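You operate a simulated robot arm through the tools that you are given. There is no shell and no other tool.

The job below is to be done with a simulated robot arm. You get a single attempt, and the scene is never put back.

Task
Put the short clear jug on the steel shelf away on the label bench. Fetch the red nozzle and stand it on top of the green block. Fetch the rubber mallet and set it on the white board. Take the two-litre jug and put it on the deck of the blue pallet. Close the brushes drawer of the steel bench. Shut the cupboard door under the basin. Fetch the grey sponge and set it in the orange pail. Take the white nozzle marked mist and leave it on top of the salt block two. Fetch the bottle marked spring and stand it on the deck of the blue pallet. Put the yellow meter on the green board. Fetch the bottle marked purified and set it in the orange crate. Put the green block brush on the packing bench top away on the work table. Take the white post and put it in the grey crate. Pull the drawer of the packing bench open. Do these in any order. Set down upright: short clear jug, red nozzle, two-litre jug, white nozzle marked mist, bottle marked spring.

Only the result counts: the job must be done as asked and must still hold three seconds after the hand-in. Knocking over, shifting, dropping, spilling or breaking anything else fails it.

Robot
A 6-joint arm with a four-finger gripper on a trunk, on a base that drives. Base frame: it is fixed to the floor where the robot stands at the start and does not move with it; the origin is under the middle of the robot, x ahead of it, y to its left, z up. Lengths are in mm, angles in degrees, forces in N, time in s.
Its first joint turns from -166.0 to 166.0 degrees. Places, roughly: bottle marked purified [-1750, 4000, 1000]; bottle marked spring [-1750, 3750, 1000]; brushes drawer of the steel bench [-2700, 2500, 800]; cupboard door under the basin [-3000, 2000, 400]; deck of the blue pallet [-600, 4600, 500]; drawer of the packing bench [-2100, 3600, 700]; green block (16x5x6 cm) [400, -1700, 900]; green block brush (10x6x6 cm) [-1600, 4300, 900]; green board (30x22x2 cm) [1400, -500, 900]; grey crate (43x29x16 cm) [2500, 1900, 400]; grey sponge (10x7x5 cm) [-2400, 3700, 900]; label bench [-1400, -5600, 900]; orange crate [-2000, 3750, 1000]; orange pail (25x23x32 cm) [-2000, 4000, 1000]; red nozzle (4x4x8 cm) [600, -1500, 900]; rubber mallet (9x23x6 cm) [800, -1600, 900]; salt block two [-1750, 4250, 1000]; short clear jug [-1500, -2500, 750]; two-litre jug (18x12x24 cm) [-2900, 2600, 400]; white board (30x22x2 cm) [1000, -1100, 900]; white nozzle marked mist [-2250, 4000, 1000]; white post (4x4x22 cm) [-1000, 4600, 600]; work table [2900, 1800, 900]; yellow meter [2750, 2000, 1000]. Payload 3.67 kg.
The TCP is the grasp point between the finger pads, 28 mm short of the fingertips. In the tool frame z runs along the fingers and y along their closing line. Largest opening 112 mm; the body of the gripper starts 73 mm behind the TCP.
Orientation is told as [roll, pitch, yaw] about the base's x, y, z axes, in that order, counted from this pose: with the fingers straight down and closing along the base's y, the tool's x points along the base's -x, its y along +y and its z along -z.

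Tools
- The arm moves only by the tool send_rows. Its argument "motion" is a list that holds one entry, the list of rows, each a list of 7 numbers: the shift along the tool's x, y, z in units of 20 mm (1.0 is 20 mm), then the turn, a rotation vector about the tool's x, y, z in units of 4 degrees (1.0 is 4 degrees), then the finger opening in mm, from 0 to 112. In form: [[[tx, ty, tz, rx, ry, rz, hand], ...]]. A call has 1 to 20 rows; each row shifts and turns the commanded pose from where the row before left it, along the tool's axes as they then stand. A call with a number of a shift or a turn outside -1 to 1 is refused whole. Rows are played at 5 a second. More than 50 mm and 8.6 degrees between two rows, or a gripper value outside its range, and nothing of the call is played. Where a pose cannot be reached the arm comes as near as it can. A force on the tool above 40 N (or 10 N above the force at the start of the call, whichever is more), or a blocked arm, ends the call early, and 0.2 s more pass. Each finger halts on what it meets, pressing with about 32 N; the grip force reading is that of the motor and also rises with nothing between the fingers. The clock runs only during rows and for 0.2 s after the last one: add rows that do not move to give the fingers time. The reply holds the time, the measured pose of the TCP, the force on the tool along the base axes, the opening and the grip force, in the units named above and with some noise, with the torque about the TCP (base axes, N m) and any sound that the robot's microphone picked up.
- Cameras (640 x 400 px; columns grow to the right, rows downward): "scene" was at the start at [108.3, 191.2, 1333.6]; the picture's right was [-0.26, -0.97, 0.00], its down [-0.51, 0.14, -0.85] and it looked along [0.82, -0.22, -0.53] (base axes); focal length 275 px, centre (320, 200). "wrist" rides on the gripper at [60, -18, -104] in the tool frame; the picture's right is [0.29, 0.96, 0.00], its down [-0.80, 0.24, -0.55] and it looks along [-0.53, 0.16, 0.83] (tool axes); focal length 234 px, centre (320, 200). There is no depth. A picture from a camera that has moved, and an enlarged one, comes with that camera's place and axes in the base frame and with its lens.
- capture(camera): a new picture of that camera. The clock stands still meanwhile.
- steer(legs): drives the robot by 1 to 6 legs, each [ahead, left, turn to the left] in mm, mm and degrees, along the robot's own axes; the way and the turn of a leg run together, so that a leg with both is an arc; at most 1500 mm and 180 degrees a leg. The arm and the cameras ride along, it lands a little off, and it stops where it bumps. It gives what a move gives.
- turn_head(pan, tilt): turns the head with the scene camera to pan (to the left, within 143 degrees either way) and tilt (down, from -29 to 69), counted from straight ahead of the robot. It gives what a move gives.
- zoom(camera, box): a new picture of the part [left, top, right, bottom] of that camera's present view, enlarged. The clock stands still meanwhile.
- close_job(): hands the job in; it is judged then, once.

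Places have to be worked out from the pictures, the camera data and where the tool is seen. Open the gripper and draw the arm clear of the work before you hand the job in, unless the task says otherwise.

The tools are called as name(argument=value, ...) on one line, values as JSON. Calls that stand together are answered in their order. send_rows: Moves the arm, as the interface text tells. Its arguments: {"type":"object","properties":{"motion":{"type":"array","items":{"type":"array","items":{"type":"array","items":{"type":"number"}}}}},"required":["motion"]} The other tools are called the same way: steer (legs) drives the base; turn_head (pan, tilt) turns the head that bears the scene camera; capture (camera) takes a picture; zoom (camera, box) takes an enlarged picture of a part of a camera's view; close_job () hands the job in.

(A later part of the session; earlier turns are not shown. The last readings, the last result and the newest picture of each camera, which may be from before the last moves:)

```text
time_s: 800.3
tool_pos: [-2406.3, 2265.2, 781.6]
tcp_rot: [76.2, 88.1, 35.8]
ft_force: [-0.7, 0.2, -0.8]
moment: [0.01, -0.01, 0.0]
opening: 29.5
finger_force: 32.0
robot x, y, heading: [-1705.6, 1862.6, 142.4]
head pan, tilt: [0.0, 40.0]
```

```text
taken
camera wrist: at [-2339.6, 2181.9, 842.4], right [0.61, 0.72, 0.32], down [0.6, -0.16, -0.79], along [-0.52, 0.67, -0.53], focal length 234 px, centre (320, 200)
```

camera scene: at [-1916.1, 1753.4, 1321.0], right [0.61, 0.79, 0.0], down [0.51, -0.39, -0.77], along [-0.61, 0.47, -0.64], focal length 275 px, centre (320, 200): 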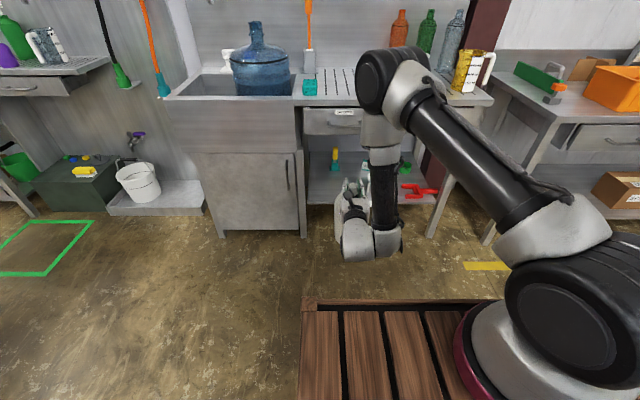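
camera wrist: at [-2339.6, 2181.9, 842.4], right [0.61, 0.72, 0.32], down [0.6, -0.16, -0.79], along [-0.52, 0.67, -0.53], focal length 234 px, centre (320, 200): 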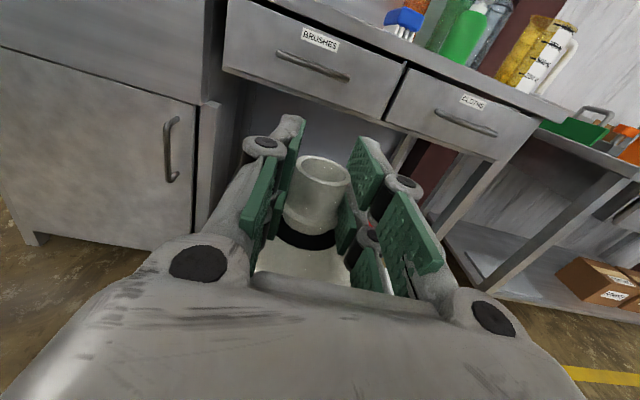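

Jug held; drawer and door confirmed shut. I drive toward the pallet: forward a bit, strafe right, then turn right.

steer(legs=[[60, 0, 0], [0, -1400, 0], [0, 0, -89.5]])

turn_head(pan=0, tilt=30)

capture(camera="scene")

```text
time_s: 811.5
tool_pos: [-492.4, 3669.8, 782.1]
tcp_rot: [77.0, 88.2, -54.4]
ft_force: [0.3, 0.1, -1.6]
moment: [0.02, 0.04, -0.01]
opening: 29.8
finger_force: 31.9
robot x, y, heading: [-907.5, 2975.4, 51.3]
head pan, tilt: [0.0, 40.0]
```

```text
time_s: 812.2
tool_pos: [-493.0, 3668.2, 782.1]
tcp_rot: [77.0, 88.2, -54.5]
ft_force: [0.8, -0.6, -0.5]
moment: [-0.03, -0.01, 0.0]
opening: 29.4
finger_force: 32.4
robot x, y, heading: [-908.7, 2974.1, 51.4]
head pan, tilt: [0.0, 30.0]
```

```text
taken
camera scene: at [-1006.7, 3194.3, 1336.3], right [0.78, -0.63, 0.0], down [-0.31, -0.39, -0.87], along [0.54, 0.68, -0.5], focal length 275 px, centre (320, 200)
```

scene: 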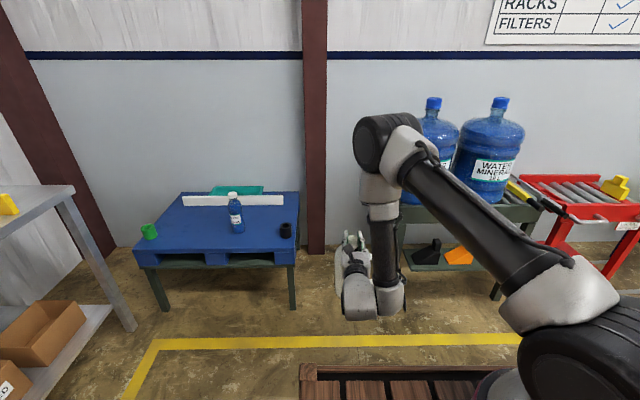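

SPRING still stands. I align and drive to the pallet with the jug held above deck height.

steer(legs=[[0, 0, 1.5], [0, 715, 0], [420, 0, 0]])

turn_head(pan=0, tilt=40)

capture(camera="scene")

capture(camera="wrist")

```text
time_s: 818.6
tool_pos: [-806.2, 4429.5, 781.7]
tcp_rot: [77.0, 88.2, -53.4]
ft_force: [0.2, 0.6, -1.9]
moment: [-0.02, -0.01, -0.01]
opening: 29.8
finger_force: 32.0
robot x, y, heading: [-1210.6, 3725.4, 52.3]
head pan, tilt: [0.0, 30.0]
```

```text
time_s: 819.3
tool_pos: [-807.8, 4430.0, 782.2]
tcp_rot: [77.0, 88.3, -53.6]
ft_force: [0.0, 0.1, -1.8]
moment: [0.02, 0.02, 0.04]
opening: 29.7
finger_force: 31.9
robot x, y, heading: [-1210.2, 3726.7, 52.1]
head pan, tilt: [0.0, 40.0]
```

```text
taken
camera scene: at [-1315.4, 3940.3, 1321.0], right [0.79, -0.61, 0.0], down [-0.39, -0.51, -0.77], along [0.47, 0.61, -0.64], focal length 275 px, centre (320, 200)
```

scene: 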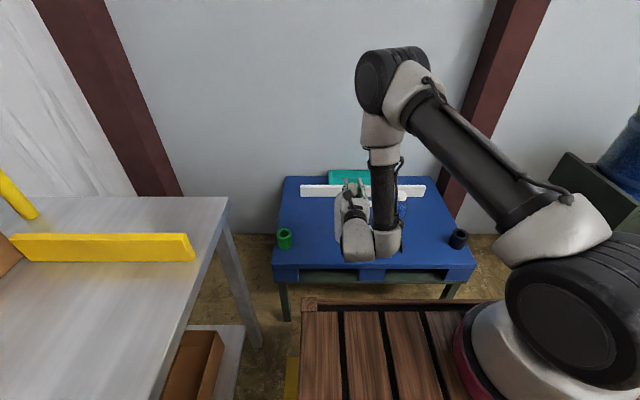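

```text
taken
camera wrist: at [-889.1, 4363.5, 842.2], right [0.72, -0.61, 0.32], down [-0.16, -0.6, -0.79], along [0.67, 0.52, -0.53], focal length 234 px, centre (320, 200)
```

wrist: 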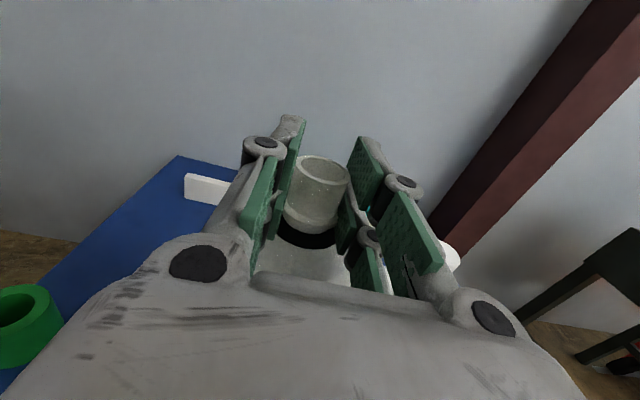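

Need ~105 mm forward and 30 mm left for clearance from SPRING; I move the base accordingly.

steer(legs=[[0, 30, 0], [100, 0, 0]])

capture(camera="scene")

capture(camera="wrist")

```text
time_s: 820.9
tool_pos: [-770.0, 4527.0, 782.5]
tcp_rot: [76.8, 88.2, -53.5]
ft_force: [1.2, -0.1, -1.7]
moment: [-0.01, 0.02, 0.02]
opening: 29.7
finger_force: 31.8
robot x, y, heading: [-1174.4, 3821.9, 52.7]
head pan, tilt: [0.0, 40.0]
```

```text
taken
camera scene: at [-1278.9, 4037.1, 1321.0], right [0.79, -0.61, 0.0], down [-0.39, -0.51, -0.77], along [0.47, 0.61, -0.64], focal length 275 px, centre (320, 200)
```

scene: 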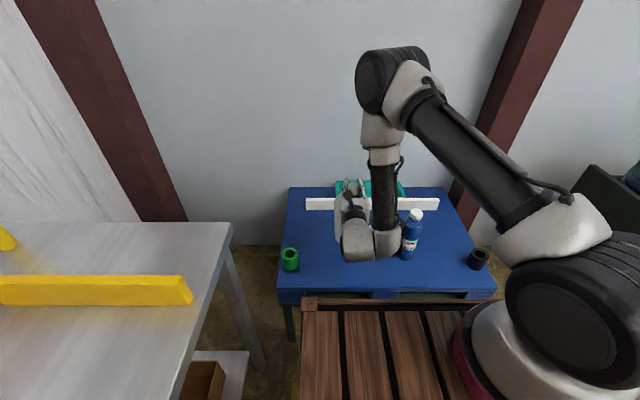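

```text
taken
camera wrist: at [-852.8, 4460.6, 842.2], right [0.72, -0.61, 0.32], down [-0.16, -0.6, -0.79], along [0.67, 0.52, -0.53], focal length 234 px, centre (320, 200)
```

wrist: 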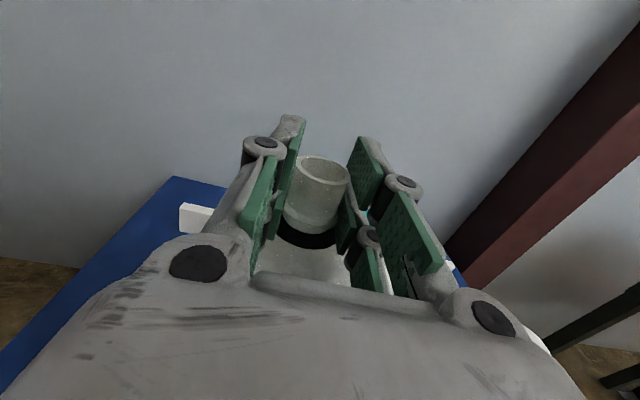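

Position is good (t≈3152, clear of slat and SPRING). Lower the jug toward the deck.

send_rows(motion=[[[-1, 0, 0, 0, 0, 0, 0], [-1, 0, 0, 0, 0, 0, 0], [-0.5, 0, 0, 0, 0, 0, 0], [-0.2, 0, 0, 0, 0, 0, 0], [-0.2, 0, 0, 0, 0, 0, 0], [0, 0, 0, 0, 0, 0, 0]]])

zoom(camera="scene", box=[270, 150, 470, 320])

```text
time_s: 822.3
tool_pos: [-769.7, 4525.7, 724.1]
tcp_rot: [76.7, 88.2, -53.8]
ft_force: [-0.7, 0.7, -1.7]
moment: [0.01, 0.0, 0.01]
opening: 29.7
finger_force: 32.1
robot x, y, heading: [-1176.3, 3823.6, 52.3]
head pan, tilt: [0.0, 40.0]
```

```text
2.35 times, centred on (370, 235) of scene
camera zoom: at [-1278.9, 4037.1, 1321.0], right [0.79, -0.61, 0.0], down [-0.39, -0.51, -0.77], along [0.47, 0.61, -0.64], focal length 648 px, centre (202, 118)
```

zoom: 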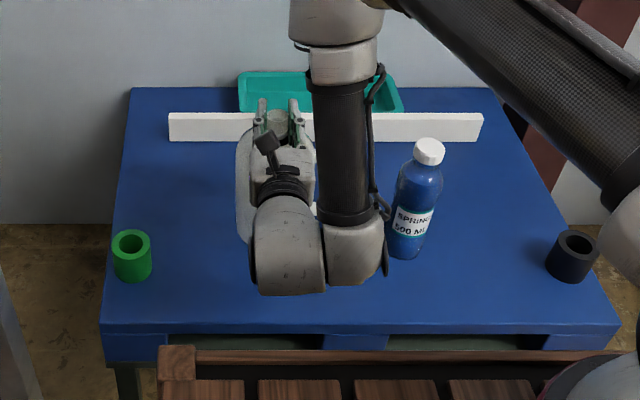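

send_rows(motion=[[[-0.2, 0, 0, 0, 0, 0, 0], [-0.15, 0, 0, 0, 0, 0, 0], [0, 0, 0, 0, 0, 0, 0]]])

```text
time_s: 823.1
tool_pos: [-769.3, 4524.5, 715.8]
tcp_rot: [76.8, 88.2, -53.7]
ft_force: [-0.1, 0.2, -2.2]
moment: [0.01, -0.01, 0.0]
opening: 29.8
finger_force: 32.2
robot x, y, heading: [-1172.7, 3824.6, 52.5]
head pan, tilt: [0.0, 40.0]
```

send_rows(motion=[[[-0.15, 0, 0, 0, 0, 0, 0], [-0.15, 0, 0, 0, 0, 0, 0], [0, 0, 0, 0, 0, 0, 0]]])

```text
time_s: 823.9
tool_pos: [-770.0, 4524.5, 710.7]
tcp_rot: [76.9, 88.1, -53.4]
ft_force: [0.2, 0.4, -0.5]
moment: [-0.02, -0.04, -0.01]
opening: 30.1
finger_force: 31.3
robot x, y, heading: [-1173.6, 3825.6, 52.2]
head pan, tilt: [0.0, 40.0]
```

send_rows(motion=[[[-0.1, 0, 0, 0, 0, 0, 0], [-0.1, 0, 0, 0, 0, 0, 0], [0, 0, 0, 0, 0, 0, 0]]])

```text
time_s: 824.7
tool_pos: [-769.0, 4524.1, 707.1]
tcp_rot: [77.2, 88.1, -53.2]
ft_force: [-0.1, -0.4, -0.4]
moment: [0.0, -0.01, 0.0]
opening: 29.6
finger_force: 31.8
robot x, y, heading: [-1173.2, 3824.6, 52.1]
head pan, tilt: [0.0, 40.0]
```

send_rows(motion=[[[-0.1, 0, 0, 0, 0, 0, 0], [-0.1, 0, 0, 0, 0, 0, 0], [0, 0, 0, 0, 0, 0, 0]]])

capture(camera="wrist")

zoom(camera="scene", box=[270, 150, 470, 320])

```text
time_s: 825.5
tool_pos: [-768.4, 4524.4, 704.2]
tcp_rot: [84.4, 88.4, -46.0]
ft_force: [2.5, -3.6, 19.1]
moment: [0.29, 0.1, -0.02]
opening: 29.6
finger_force: 31.7
robot x, y, heading: [-1174.5, 3824.5, 52.4]
head pan, tilt: [0.0, 40.0]
```

```text
taken
camera wrist: at [-851.4, 4458.4, 764.3], right [0.72, -0.61, 0.32], down [-0.16, -0.59, -0.79], along [0.67, 0.52, -0.53], focal length 234 px, centre (320, 200)
```

wrist: 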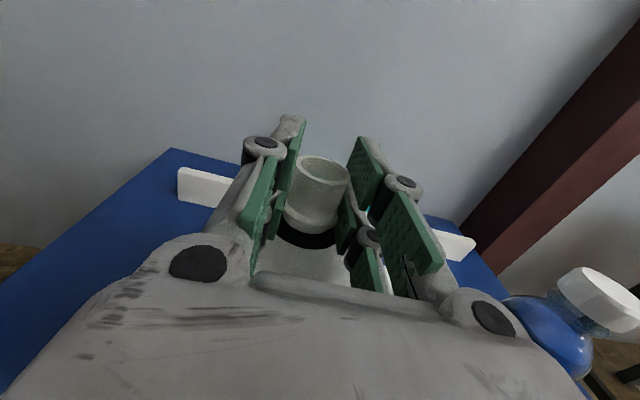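

```text
2.35 times, centred on (370, 235) of scene
camera zoom: at [-1279.1, 4036.4, 1321.1], right [0.79, -0.61, 0.0], down [-0.39, -0.51, -0.77], along [0.47, 0.61, -0.64], focal length 648 px, centre (202, 118)
```

zoom: 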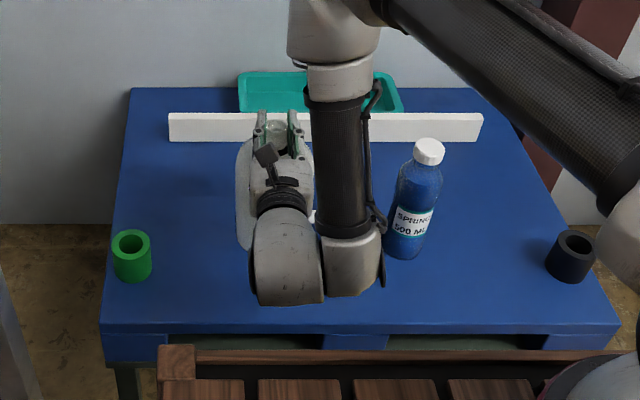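

Jug rests on the deck (19 N). Ease slightly, open, and back the hand straight away.

send_rows(motion=[[[0.1, 0, 0, 0, 0, 0, 0], [0, 0, 0, 0, 0, 0, 34], [0, 0, 0, 0, 0, 0, 45], [0, 0, 0, 0, 0, 0, 60], [0, 0, 0, 0, 0, 0, 70], [0, 0, -0.5, 0, 0, 0, 70], [0, 0, -1, 0, 0, 0, 70], [0, 0, -1, 0, 0, 0, 70], [0, 0, -1, 0, 0, 0, 70]]])

steer(legs=[[-250, 0, 0]])

capture(camera="wrist")

capture(camera="scene")

```text
time_s: 827.5
tool_pos: [-814.7, 4472.2, 704.2]
tcp_rot: [77.6, 88.2, -53.0]
ft_force: [0.7, 0.1, 0.9]
moment: [-0.01, 0.02, -0.01]
opening: 69.8
finger_force: 0.1
robot x, y, heading: [-1176.6, 3825.7, 52.3]
head pan, tilt: [0.0, 40.0]
```

```text
time_s: 829.3
tool_pos: [-967.3, 4268.9, 705.3]
tcp_rot: [77.0, 88.2, -53.6]
ft_force: [-0.1, 0.3, -0.2]
moment: [0.02, 0.0, -0.02]
opening: 70.0
finger_force: 0.1
robot x, y, heading: [-1329.5, 3622.1, 52.1]
head pan, tilt: [0.0, 40.0]
```

```text
taken
camera wrist: at [-1050.2, 4203.0, 765.1], right [0.72, -0.62, 0.32], down [-0.16, -0.6, -0.79], along [0.67, 0.51, -0.53], focal length 234 px, centre (320, 200)
```

wrist: 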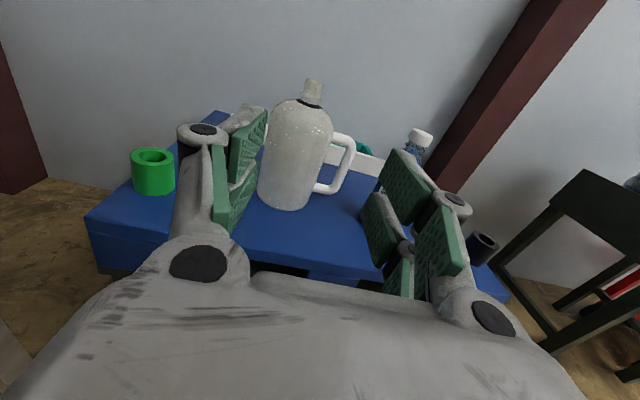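

```text
taken
camera scene: at [-1434.0, 3836.0, 1321.0], right [0.79, -0.61, 0.0], down [-0.4, -0.51, -0.77], along [0.47, 0.6, -0.64], focal length 275 px, centre (320, 200)
```

scene: 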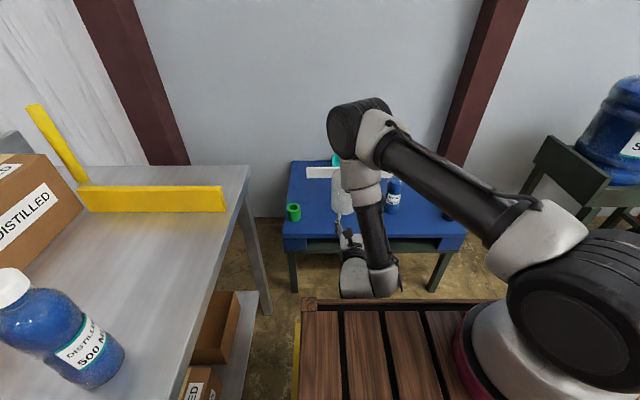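

Both the jug and SPRING stand on the deck. Last job: pull open the packing bench drawer. I move away, turn to face the bench, and align with the drawer handle.

steer(legs=[[0, -560, 0], [0, 0, 90.6], [0, 390, 0]])

turn_head(pan=0, tilt=35)

capture(camera="scene")

capture(camera="wrist")

```text
time_s: 838.4
tool_pos: [-1777.1, 3330.9, 704.8]
tcp_rot: [77.1, 88.2, 36.3]
ft_force: [0.3, 0.3, 0.3]
moment: [0.04, -0.05, 0.01]
opening: 70.3
finger_force: 0.1
robot x, y, heading: [-1128.2, 2967.0, 142.0]
head pan, tilt: [0.0, 40.0]
```

```text
time_s: 839.1
tool_pos: [-1777.1, 3329.9, 704.4]
tcp_rot: [77.3, 88.3, 36.5]
ft_force: [0.2, 0.1, 0.4]
moment: [-0.03, 0.02, 0.01]
opening: 69.9
finger_force: 0.1
robot x, y, heading: [-1128.0, 2967.6, 142.2]
head pan, tilt: [0.0, 35.0]
```

```text
taken
camera scene: at [-1345.1, 2863.8, 1328.5], right [0.61, 0.79, 0.0], down [0.45, -0.35, -0.82], along [-0.65, 0.5, -0.57], focal length 275 px, centre (320, 200)
```

scene: 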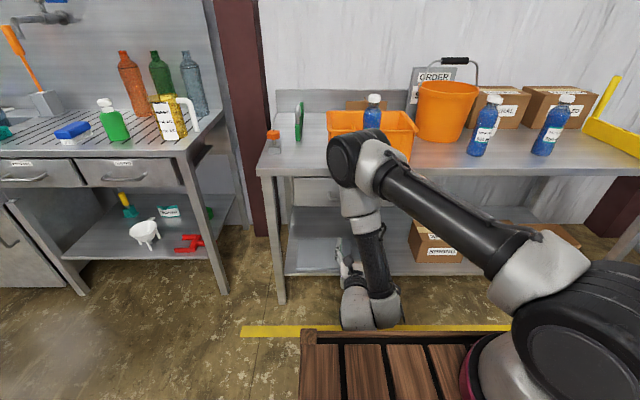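

```text
taken
camera wrist: at [-1710.5, 3247.7, 765.1], right [0.62, 0.72, 0.32], down [0.6, -0.16, -0.79], along [-0.51, 0.67, -0.53], focal length 234 px, centre (320, 200)
```

wrist: 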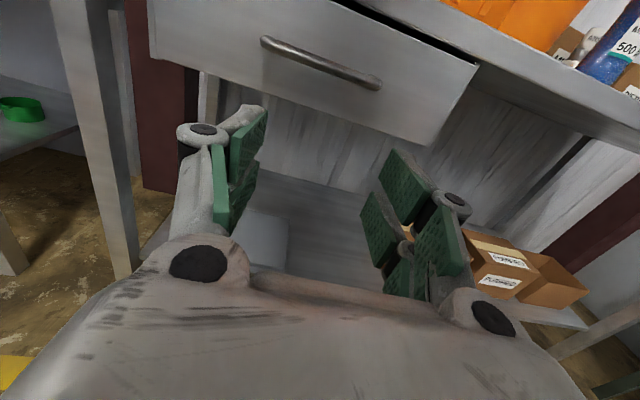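

The drawer handle is 225 mm ahead, 44 mm up, 10 mm left of the TCP. I roll the hand 90° so the fingers close vertically on the bar.

send_rows(motion=[[[0, 0, 0, 0, 0, 1, 70], [0, 0, 0, 0, 0, 1, 70], [0, 0, 0, 0, 0, 1, 70], [0, 0, 0, 0, 0, 1, 70], [0, 0, 0, 0, 0, 1, 70], [0, 0, 0, 0, 0, 1, 70], [0, 0, 0, 0, 0, 1, 70], [0, 0, 0, 0, 0, 1, 70], [0, 0, 0, 0, 0, 1, 70], [0, 0, 0, 0, 0, 1, 70], [0, 0, 0, 0, 0, 1, 70], [0, 0, 0, 0, 0, 1, 70], [0, 0, 0, 0, 0, 1, 70], [0, 0, 0, 0, 0, 1, 70], [0, 0, 0, 0, 0, 1, 70], [0, 0, 0, 0, 0, 1, 70], [0, 0, 0, 0, 0, 1, 70], [0, 0, 0, 0, 0, 1, 70], [0, 0, 0, 0, 0, 1, 70], [0, 0, 0, 0, 0, 1, 70]]])

send_rows(motion=[[[0, 0, 0, 0, 0, 1, 70], [0, 0, 0, 0, 0, 1, 70], [0, 0, 0, 0, 0, 0.5, 70], [0, -0.75, 0, 0, 0, 0, 70], [0, -0.75, 0, 0, 0, 0, 70], [0, -0.7, 0, 0, 0, 0, 70], [0, 0, 1, 0, 0, 0, 70], [0, 0, 1, 0, 0, 0, 70], [0, 0, 1, 0, 0, 0, 70]]])

capture(camera="wrist")

capture(camera="scene")

```text
time_s: 843.3
tool_pos: [-1776.1, 3329.8, 705.1]
tcp_rot: [-89.6, 11.7, -130.6]
ft_force: [0.9, 0.6, 1.1]
moment: [0.02, 0.02, 0.02]
opening: 69.9
finger_force: 0.1
robot x, y, heading: [-1130.6, 2965.6, 142.2]
head pan, tilt: [0.0, 35.0]
```

```text
time_s: 845.3
tool_pos: [-1823.4, 3369.6, 748.1]
tcp_rot: [-89.6, 1.7, -130.6]
ft_force: [0.5, 0.3, -1.0]
moment: [0.03, 0.04, -0.02]
opening: 70.1
finger_force: 0.1
robot x, y, heading: [-1127.5, 2966.1, 142.1]
head pan, tilt: [0.0, 35.0]
```

```text
taken
camera wrist: at [-1705.4, 3346.5, 769.0], right [0.21, 0.24, -0.95], down [-0.09, -0.96, -0.26], along [-0.97, 0.14, -0.18], focal length 234 px, centre (320, 200)
```

wrist: 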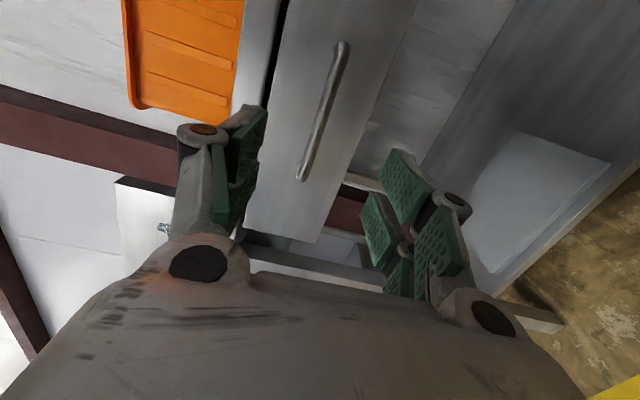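

```text
taken
camera scene: at [-1345.0, 2863.7, 1328.5], right [0.61, 0.79, 0.0], down [0.45, -0.35, -0.82], along [-0.65, 0.5, -0.57], focal length 275 px, centre (320, 200)
```

scene: 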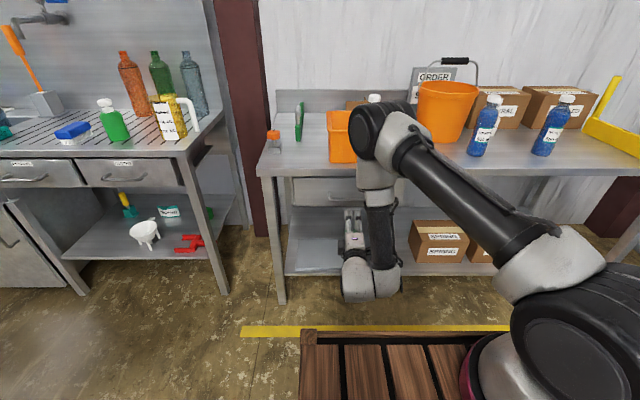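

The bar is centred between the fingers. Advance 100 mm and re-measure.

send_rows(motion=[[[0, 0, 1, 0, 0, 0, 70], [0, 0, 1, 0, 0, 0, 70], [0, 0, 1, 0, 0, 0, 70], [0, 0, 1, 0, 0, 0, 70], [0, 0, 1, 0, 0, 0, 70]]])

capture(camera="wrist")

zoom(camera="scene", box=[250, 120, 450, 310])

```text
time_s: 846.5
tool_pos: [-1898.0, 3433.4, 748.7]
tcp_rot: [-89.6, 1.8, -130.8]
ft_force: [0.0, 0.2, 0.1]
moment: [0.0, -0.01, 0.01]
opening: 70.0
finger_force: 0.1
robot x, y, heading: [-1127.7, 2964.7, 142.1]
head pan, tilt: [0.0, 35.0]
```

```text
taken
camera wrist: at [-1780.6, 3411.2, 769.2], right [0.21, 0.24, -0.95], down [-0.09, -0.96, -0.26], along [-0.97, 0.14, -0.18], focal length 234 px, centre (320, 200)
```

wrist: 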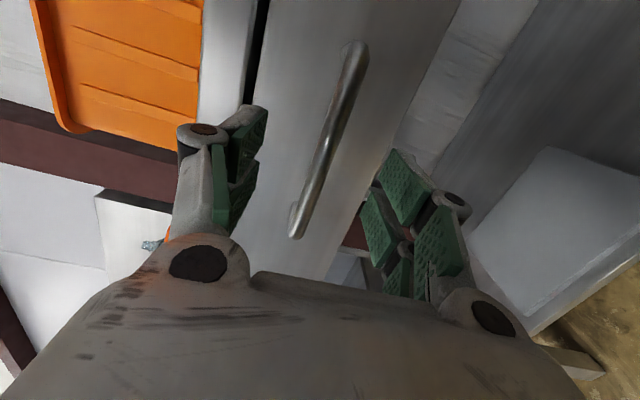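

```text
2.11 times, centred on (350, 215) of scene
camera zoom: at [-1345.1, 2863.8, 1328.5], right [0.61, 0.79, 0.0], down [0.45, -0.35, -0.82], along [-0.65, 0.5, -0.57], focal length 580 px, centre (257, 168)
```

zoom: 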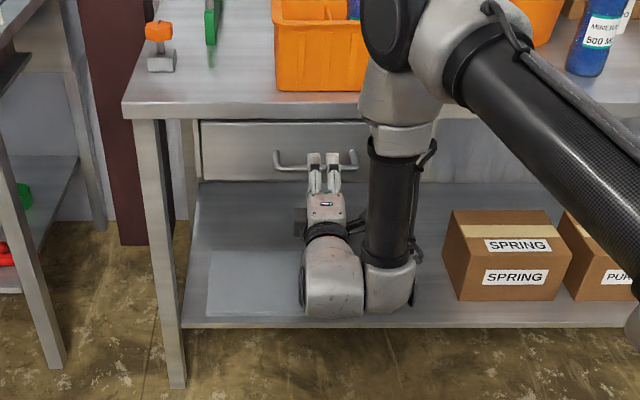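

Parallax gives the bar 39 mm ahead, vertically centred. Advance 23 mm and close on it.

send_rows(motion=[[[0, 0, 0.6, 0, 0, 0, 70], [0, 0, 0.55, 0, 0, 0, 70], [0, 0, 0, 0, 0, 0, 50], [0, 0, 0, 0, 0, 0, 30], [0, 0, 0, 0, 0, 0, 10], [0, 0, 0, 0, 0, 0, 0], [0, 0, 0, 0, 0, 0, 0]]])

capture(camera="wrist")

```text
time_s: 848.1
tool_pos: [-1916.0, 3448.5, 745.3]
tcp_rot: [-89.3, 1.8, -130.6]
ft_force: [1.3, -2.9, -23.3]
moment: [-2.25, 1.03, 0.15]
opening: 15.2
finger_force: 45.2
robot x, y, heading: [-1128.8, 2969.7, 141.8]
head pan, tilt: [0.0, 35.0]
```

```text
taken
camera wrist: at [-1798.4, 3425.9, 766.6], right [0.22, 0.23, -0.95], down [-0.09, -0.96, -0.26], along [-0.97, 0.14, -0.19], focal length 234 px, centre (320, 200)
```

wrist: 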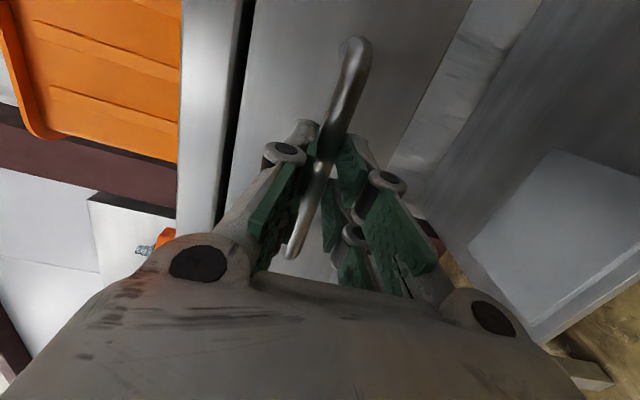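

Bar gripped. I relax the slight vertical strain and pull back gently.

send_rows(motion=[[[0, 0.15, 0, 0, 0, 0, 0], [0, 0, -0.4, 0, 0, 0, 0], [0, 0, -0.4, 0, 0, 0, 0], [0, 0, -0.4, 0, 0, 0, 0], [0, 0, -0.4, 0, 0, 0, 0], [0, 0, -0.4, 0, 0, 0, 0], [0, 0, -0.4, 0, 0, 0, 0], [0, 0, -0.4, 0, 0, 0, 0], [0, 0, -0.4, 0, 0, 0, 0]]])

capture(camera="wrist")

zoom(camera="scene", box=[250, 120, 450, 310])

```text
time_s: 850.1
tool_pos: [-1865.8, 3410.2, 744.6]
tcp_rot: [-89.7, 1.8, -130.9]
ft_force: [20.3, 29.0, 3.5]
moment: [-1.72, 1.39, -1.37]
opening: 15.0
finger_force: 44.7
robot x, y, heading: [-1128.1, 2965.4, 142.3]
head pan, tilt: [0.0, 35.0]
```

```text
taken
camera wrist: at [-1748.7, 3386.5, 765.9], right [0.21, 0.24, -0.95], down [-0.1, -0.96, -0.26], along [-0.97, 0.15, -0.18], focal length 234 px, centre (320, 200)
```

wrist: 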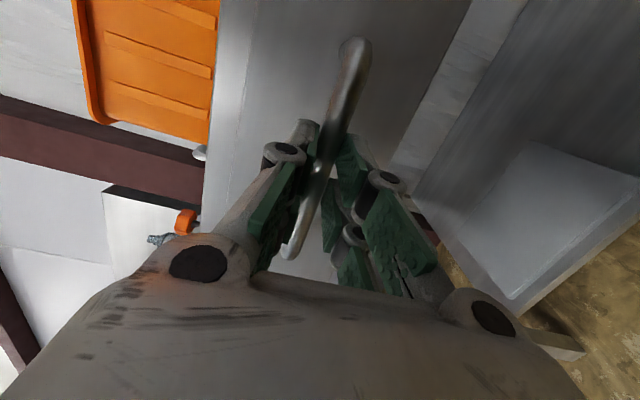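

```text
2.11 times, centred on (350, 215) of scene
camera zoom: at [-1344.3, 2865.0, 1328.7], right [0.61, 0.79, 0.0], down [0.45, -0.35, -0.82], along [-0.65, 0.5, -0.57], focal length 580 px, centre (257, 168)
```

zoom: 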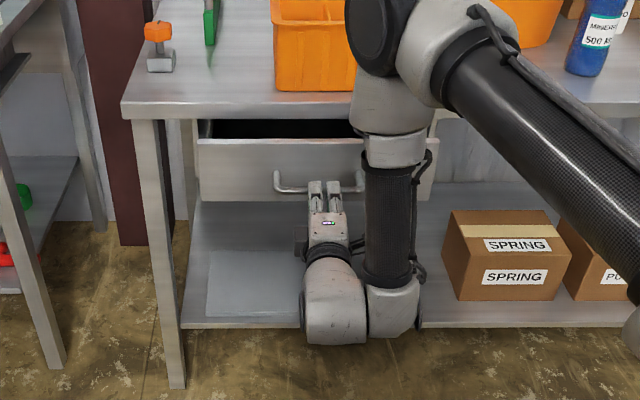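

The drawer is opening. Lateral force from a slight angle: I correct right 4 mm and keep pulling with compensation.

send_rows(motion=[[[0.2, 0, 0, 0, 0, 0, 0], [0.024, 0, -0.4, 0, 0, 0, 0], [0.024, 0, -0.4, 0, 0, 0, 0], [0.024, 0, -0.4, 0, 0, 0, 0], [0.024, 0, -0.4, 0, 0, 0, 0], [0.024, 0, -0.4, 0, 0, 0, 0], [0.024, 0, -0.4, 0, 0, 0, 0], [0.024, 0, -0.4, 0, 0, 0, 0], [0.024, 0, -0.4, 0, 0, 0, 0]]])

```text
time_s: 852.1
tool_pos: [-1815.0, 3369.7, 745.5]
tcp_rot: [-89.5, 1.8, -130.5]
ft_force: [-11.5, -12.0, -14.3]
moment: [-1.98, 1.2, 1.24]
opening: 14.9
finger_force: 45.2
robot x, y, heading: [-1130.0, 2971.8, 142.1]
head pan, tilt: [0.0, 35.0]
```

send_rows(motion=[[[-0.05, 0.05, 0, 0, 0, 0, 0], [0.015, 0, -0.4, 0, 0, 0, 0], [0.015, 0, -0.4, 0, 0, 0, 0], [0.015, 0, -0.4, 0, 0, 0, 0], [0.015, 0, -0.4, 0, 0, 0, 0], [0.015, 0, -0.4, 0, 0, 0, 0], [0.015, 0, -0.4, 0, 0, 0, 0]]])

zoom(camera="scene", box=[250, 120, 450, 310])

```text
time_s: 853.7
tool_pos: [-1776.9, 3341.1, 746.0]
tcp_rot: [-89.6, 1.9, -130.7]
ft_force: [-7.2, -7.2, -6.6]
moment: [-1.89, 1.33, 1.05]
opening: 15.1
finger_force: 45.1
robot x, y, heading: [-1130.5, 2970.5, 142.0]
head pan, tilt: [0.0, 35.0]
```

```text
2.11 times, centred on (350, 215) of scene
camera zoom: at [-1345.5, 2863.9, 1328.5], right [0.61, 0.79, 0.0], down [0.45, -0.35, -0.82], along [-0.65, 0.5, -0.57], focal length 580 px, centre (257, 168)
```

zoom: 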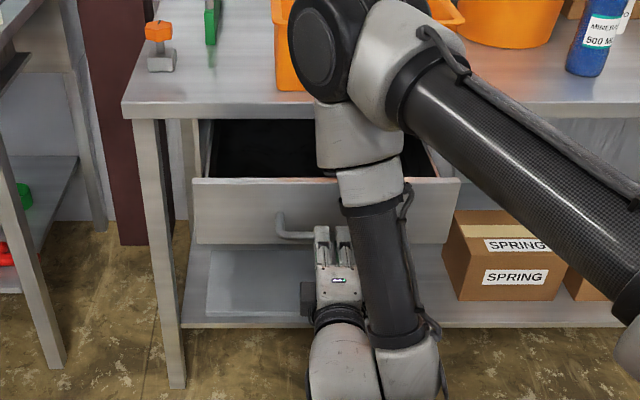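

About 175 mm open. I draw it a bit further with the base.

steer(legs=[[-60, 0, 0]])

zoom(camera="scene", box=[250, 120, 450, 310])

```text
time_s: 854.6
tool_pos: [-1731.3, 3304.5, 745.5]
tcp_rot: [-89.6, 1.7, -130.7]
ft_force: [-10.9, -9.3, -10.3]
moment: [-1.94, 1.22, 0.32]
opening: 15.0
finger_force: 45.1
robot x, y, heading: [-1083.1, 2932.0, 142.0]
head pan, tilt: [0.0, 35.0]
```

```text
2.11 times, centred on (350, 215) of scene
camera zoom: at [-1298.4, 2827.1, 1328.5], right [0.61, 0.79, 0.0], down [0.45, -0.35, -0.82], along [-0.65, 0.5, -0.57], focal length 580 px, centre (257, 168)
```

zoom: 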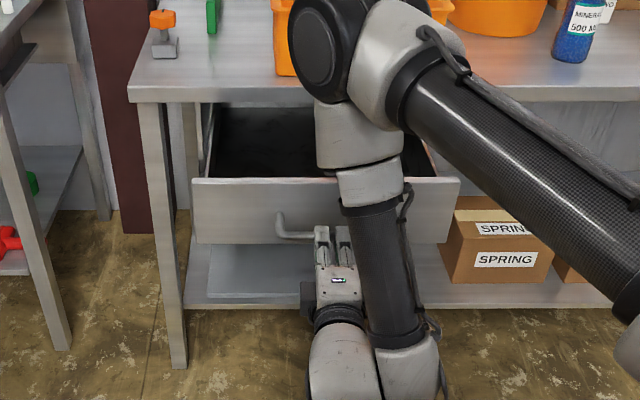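

steer(legs=[[-40, 0, 0]])

steer(legs=[[-30, 0, 0]])

capture(camera="scene")

```text
time_s: 855.5
tool_pos: [-1697.4, 3279.6, 745.1]
tcp_rot: [-89.5, 1.7, -130.7]
ft_force: [-0.6, 2.7, -6.8]
moment: [-1.86, 1.36, 0.48]
opening: 15.1
finger_force: 44.6
robot x, y, heading: [-1048.1, 2906.0, 141.9]
head pan, tilt: [0.0, 35.0]
```

```text
time_s: 856.4
tool_pos: [-1673.6, 3261.2, 745.3]
tcp_rot: [-89.5, 1.8, -130.7]
ft_force: [1.0, 4.1, -3.1]
moment: [-1.86, 1.41, 0.29]
opening: 15.1
finger_force: 44.6
robot x, y, heading: [-1028.3, 2887.7, 142.1]
head pan, tilt: [0.0, 35.0]
```

```text
taken
camera scene: at [-1242.4, 2784.2, 1328.6], right [0.61, 0.79, 0.0], down [0.45, -0.35, -0.82], along [-0.65, 0.5, -0.57], focal length 275 px, centre (320, 200)
```

scene: 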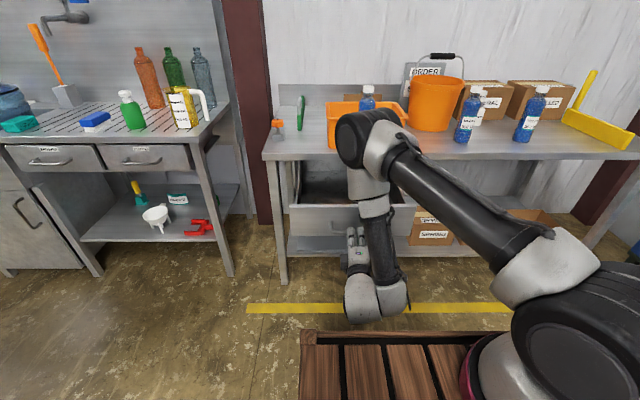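

The drawer is ~300 mm open. I release the bar and back away.

send_rows(motion=[[[0, 0, 0, 0, 0, 0, 25], [0, 0, 0, 0, 0, 0, 40], [0, 0, 0, 0, 0, 0, 55], [0, 0, 0, 0, 0, 0, 60], [0, 0, -0.5, 0, 0, 0, 60], [0, 0, -0.5, 0, 0, 0, 60], [0, 0, -1, 0, 0, 0, 60]]])

steer(legs=[[-250, 0, 0]])

capture(camera="scene")

capture(camera="wrist")

```text
time_s: 858.0
tool_pos: [-1648.8, 3231.5, 746.4]
tcp_rot: [-89.2, 1.8, -131.0]
ft_force: [0.6, -0.3, 0.4]
moment: [0.02, 0.03, 0.0]
opening: 60.0
finger_force: 0.1
out of reach, approached as far as the arm can: row 7
robot x, y, heading: [-1029.6, 2886.7, 142.1]
head pan, tilt: [0.0, 35.0]
```

```text
time_s: 859.8
tool_pos: [-1453.7, 3076.9, 745.6]
tcp_rot: [-89.2, 1.8, -130.8]
ft_force: [1.2, 0.0, 0.2]
moment: [0.01, -0.01, 0.0]
opening: 59.7
finger_force: 0.0
robot x, y, heading: [-829.1, 2734.1, 142.4]
head pan, tilt: [0.0, 35.0]
```

```text
taken
camera scene: at [-1044.9, 2630.1, 1328.5], right [0.61, 0.79, 0.0], down [0.45, -0.35, -0.82], along [-0.65, 0.5, -0.57], focal length 275 px, centre (320, 200)
```

scene: 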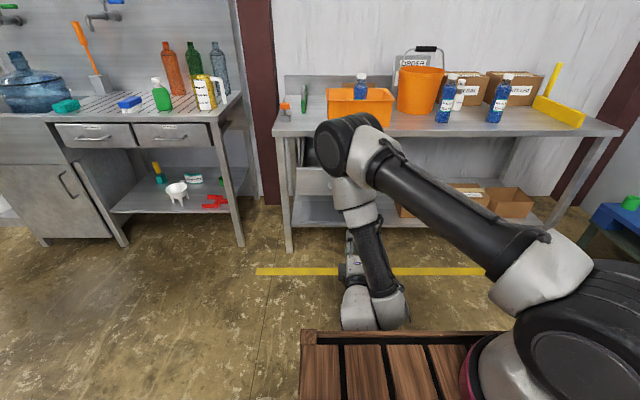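

```text
taken
camera wrist: at [-1336.2, 3053.6, 767.9], right [0.22, 0.23, -0.95], down [-0.09, -0.96, -0.26], along [-0.97, 0.14, -0.19], focal length 234 px, centre (320, 200)
```

wrist: 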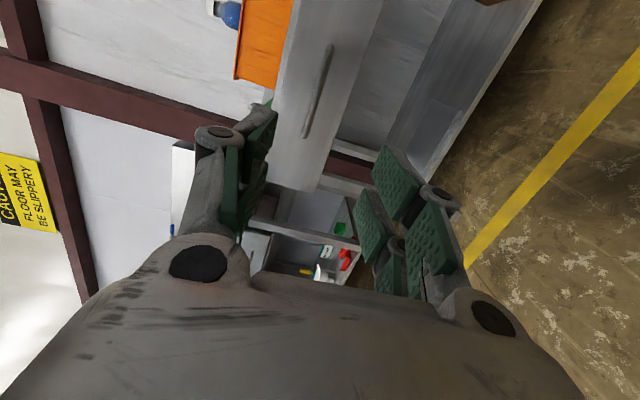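

Let me verify the bench: I shift left for an unobstructed view and zoom.

steer(legs=[[0, -700, 0]])

turn_head(pan=20, tilt=28)

capture(camera="scene")

zoom(camera="scene", box=[160, 80, 400, 260])

```text
time_s: 863.6
tool_pos: [-1018.1, 3634.4, 746.6]
tcp_rot: [-89.2, 1.7, -131.7]
ft_force: [-0.2, 0.2, 1.2]
moment: [0.02, -0.01, -0.02]
opening: 59.9
finger_force: 0.1
robot x, y, heading: [-396.9, 3286.4, 141.4]
head pan, tilt: [0.0, 35.0]
```

```text
time_s: 864.4
tool_pos: [-1018.4, 3632.9, 746.3]
tcp_rot: [-89.2, 1.8, -131.6]
ft_force: [-0.5, 0.1, -0.9]
moment: [0.0, 0.03, 0.02]
opening: 60.0
finger_force: 0.1
robot x, y, heading: [-396.4, 3284.0, 141.5]
head pan, tilt: [20.0, 28.0]
```

```text
taken
camera scene: at [-633.3, 3156.2, 1339.5], right [0.32, 0.95, 0.0], down [0.45, -0.15, -0.88], along [-0.84, 0.28, -0.47], focal length 275 px, centre (320, 200)
```

scene: 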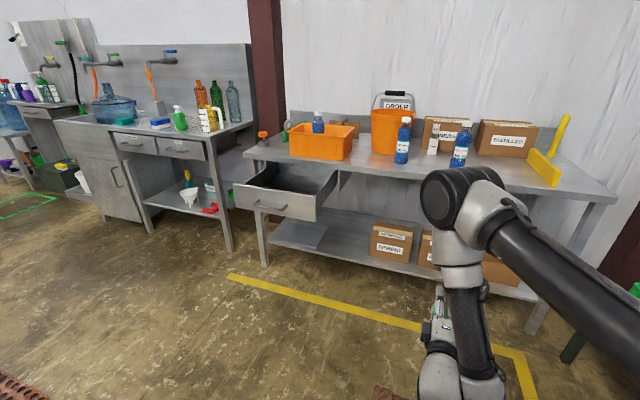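

```text
2.22 times, centred on (280, 170) of scene
camera zoom: at [-633.3, 3156.2, 1339.5], right [0.32, 0.95, 0.0], down [0.45, -0.15, -0.88], along [-0.84, 0.28, -0.47], focal length 612 px, centre (409, 267)
```

zoom: 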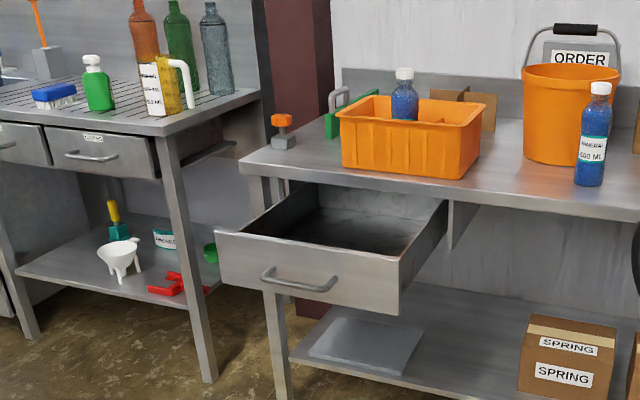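

The drawer is wide open. I check the brushes drawer, cupboard door, mist nozzle and pallet once more.

zoom(camera="scene", box=[60, 100, 240, 240])

zoom(camera="scene", box=[380, 80, 560, 200])

turn_head(pan=-50, tilt=30)

capture(camera="scene")

```text
2.86 times, centred on (150, 170) of scene
camera zoom: at [-633.3, 3156.2, 1339.5], right [0.32, 0.95, 0.0], down [0.45, -0.15, -0.88], along [-0.84, 0.28, -0.47], focal length 787 px, centre (806, 286)
```

zoom: 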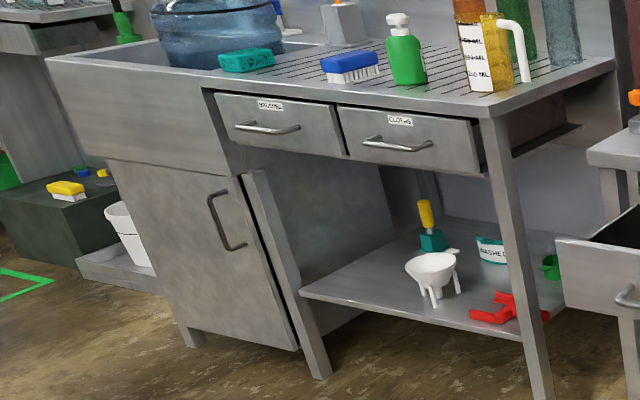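

```text
3.33 times, centred on (470, 140) of scene
camera zoom: at [-633.3, 3156.2, 1339.5], right [0.32, 0.95, 0.0], down [0.45, -0.15, -0.88], along [-0.84, 0.28, -0.47], focal length 918 px, centre (-180, 400)
```

zoom: 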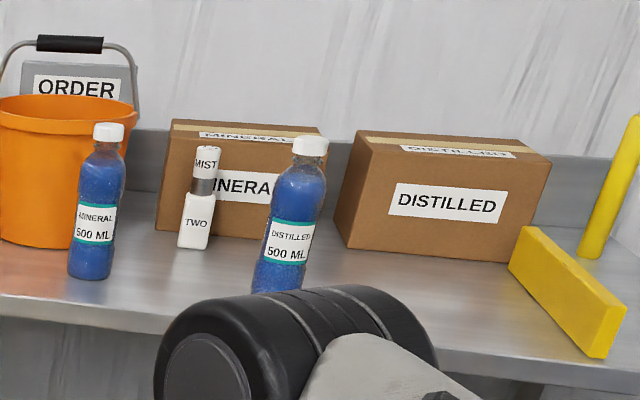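

```text
time_s: 865.9
tool_pos: [-1018.0, 3633.4, 747.0]
tcp_rot: [-89.2, 1.6, -131.6]
ft_force: [0.1, 0.1, 0.0]
moment: [0.02, -0.02, -0.03]
opening: 60.1
finger_force: 0.0
robot x, y, heading: [-396.3, 3282.5, 141.5]
head pan, tilt: [-50.0, 30.0]
```

```text
taken
camera scene: at [-549.2, 3217.6, 1336.3], right [1.0, 0.03, 0.0], down [0.01, -0.5, -0.87], along [-0.02, 0.87, -0.5], focal length 275 px, centre (320, 200)
```

scene: 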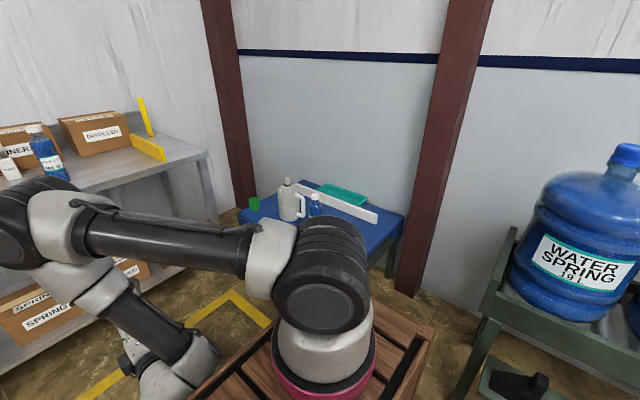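

The cupboard door edge shows a dark gap; I zoom closer to judge whether it is fully shut.

turn_head(pan=30, tilt=28)

zoom(camera="scene", box=[110, 120, 230, 230])

zoom(camera="scene", box=[150, 140, 210, 200])

```text
time_s: 867.4
tool_pos: [-1018.3, 3633.7, 746.1]
tcp_rot: [-89.2, 1.7, -131.6]
ft_force: [0.3, -1.1, 0.5]
moment: [-0.02, 0.03, -0.02]
opening: 60.1
finger_force: 0.1
robot x, y, heading: [-399.5, 3282.1, 141.5]
head pan, tilt: [30.0, 28.0]
```

```text
3.64 times, centred on (170, 175) of scene
camera zoom: at [-637.0, 3140.7, 1339.5], right [0.15, 0.99, 0.0], down [0.46, -0.07, -0.88], along [-0.87, 0.13, -0.47], focal length 1002 px, centre (866, 291)
```

zoom: 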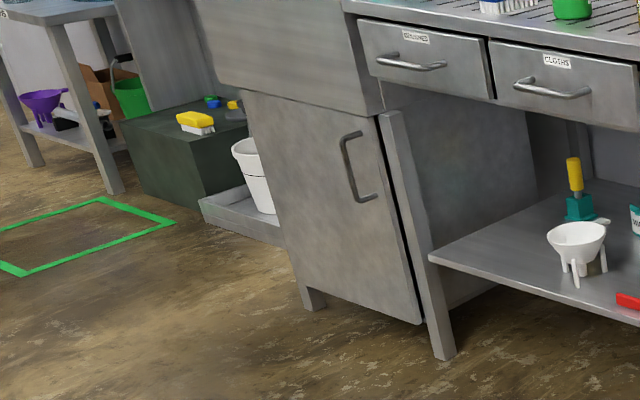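

```text
6.67 times, centred on (180, 170) of scene
camera zoom: at [-637.0, 3140.7, 1339.5], right [0.15, 0.99, 0.0], down [0.46, -0.07, -0.88], along [-0.87, 0.13, -0.47], focal length 1836 px, centre (1253, 400)
```

zoom: 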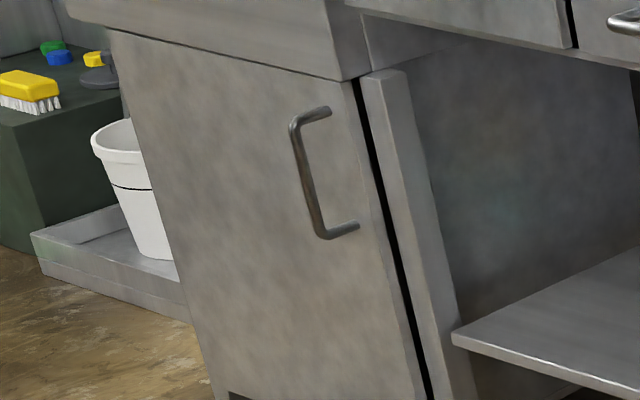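

The door looks flush but I want certainty, so I raise the arm clear of the open drawer and drive over for a frontal look.

send_rows(motion=[[[0, -1, 0, 0, 0, 0, 40], [0, -1, 0, 0, 0, 0, 40], [0, -1, 0, 0, 0, 0, 40], [0, -1, 0, 0, 0, 0, 40], [0, -1, 0, 0, 0, 0, 40], [0, -1, 0, 0, 0, 0, 40], [0, -1, 0, 0, 0, 0, 40], [0, -1, 0, 0, 0, 0, 40], [0, -1, 0, 0, 0, 0, 40], [0, -1, 0, 0, 0, 0, 40]]])

steer(legs=[[180, 0, 0], [0, 1400, 0], [0, 1000, 0]])

turn_head(pan=10, tilt=35)

capture(camera="scene")

```text
time_s: 869.6
tool_pos: [-1063.4, 3635.4, 928.2]
tcp_rot: [-89.1, 1.7, -131.6]
ft_force: [-0.3, -0.4, 0.2]
moment: [0.04, 0.01, -0.01]
opening: 39.8
finger_force: 0.1
out of reach, approached as far as the arm can: row 5, 6, 7, 8, 9, 10
robot x, y, heading: [-398.0, 3283.0, 141.6]
head pan, tilt: [30.0, 28.0]
```

```text
time_s: 882.1
tool_pos: [-2651.9, 1843.9, 928.7]
tcp_rot: [-89.1, 1.7, -127.5]
ft_force: [0.0, -0.1, 0.2]
moment: [0.02, -0.03, -0.01]
opening: 39.9
finger_force: 0.1
robot x, y, heading: [-1964.5, 1540.7, 145.5]
head pan, tilt: [30.0, 28.0]
stopped in leg 3: the robot was blocked; the commanded pose is now the measured one
```

```text
time_s: 882.9
tool_pos: [-2652.0, 1844.3, 928.9]
tcp_rot: [-89.1, 1.7, -127.5]
ft_force: [0.2, 0.1, 0.2]
moment: [0.03, -0.03, -0.04]
opening: 39.9
finger_force: 0.0
robot x, y, heading: [-1962.3, 1539.7, 145.9]
head pan, tilt: [10.0, 35.0]
```

```text
taken
camera scene: at [-2181.1, 1410.2, 1328.6], right [0.41, 0.91, 0.0], down [0.52, -0.24, -0.82], along [-0.75, 0.34, -0.57], focal length 275 px, centre (320, 200)
```

scene: 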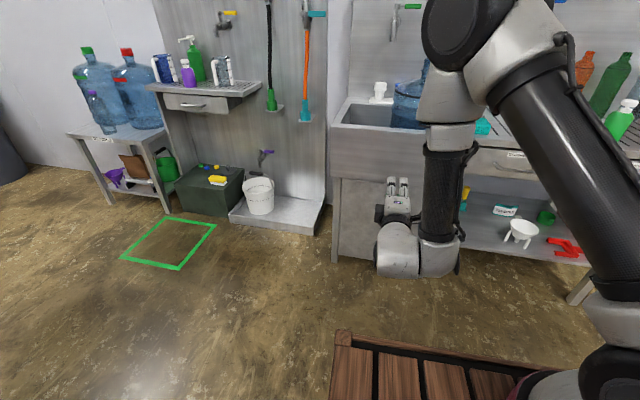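

I bumped something on the left; let me look around behind/left.

turn_head(pan=110, tilt=35)

capture(camera="scene")

turn_head(pan=142, tilt=35)

capture(camera="scene")

```text
time_s: 884.7
tool_pos: [-2652.3, 1844.4, 928.5]
tcp_rot: [-89.2, 1.7, -127.4]
ft_force: [-0.1, 0.2, 0.1]
moment: [0.03, -0.05, -0.02]
opening: 40.0
finger_force: 0.1
robot x, y, heading: [-1964.1, 1542.4, 145.8]
head pan, tilt: [110.0, 35.0]
```

```text
taken
camera scene: at [-2122.8, 1288.5, 1328.6], right [-0.97, 0.25, 0.0], down [0.14, 0.56, -0.82], along [-0.2, -0.79, -0.57], focal length 275 px, centre (320, 200)
```

scene: 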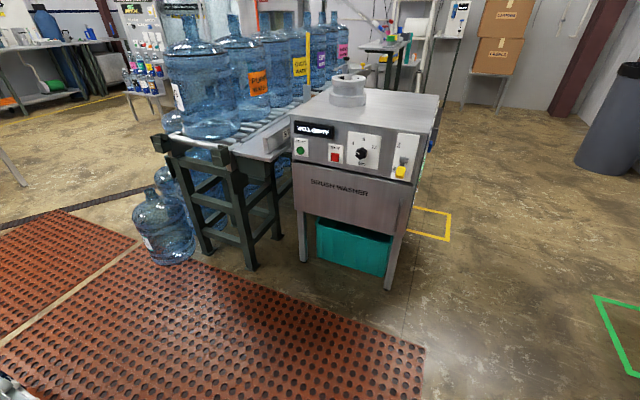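

```text
time_s: 885.7
tool_pos: [-2652.8, 1844.3, 929.0]
tcp_rot: [-89.4, 1.7, -127.5]
ft_force: [0.4, -0.7, -0.2]
moment: [-0.01, 0.0, -0.02]
opening: 40.1
finger_force: 0.0
robot x, y, heading: [-1963.5, 1542.7, 145.6]
head pan, tilt: [142.0, 35.0]
```

```text
taken
camera scene: at [-2074.3, 1289.9, 1328.6], right [-0.95, -0.3, 0.0], down [-0.17, 0.55, -0.82], along [0.25, -0.78, -0.57], focal length 275 px, centre (320, 200)
```

scene: 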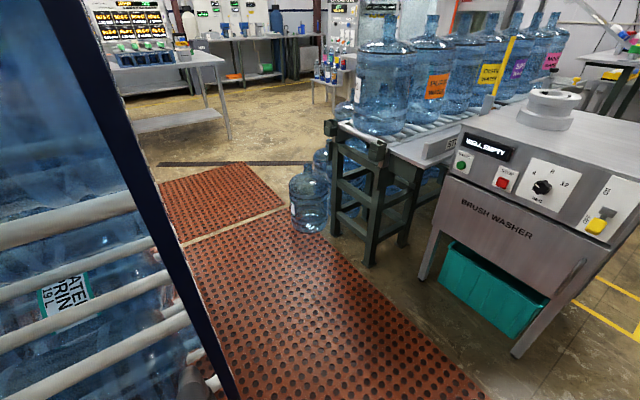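

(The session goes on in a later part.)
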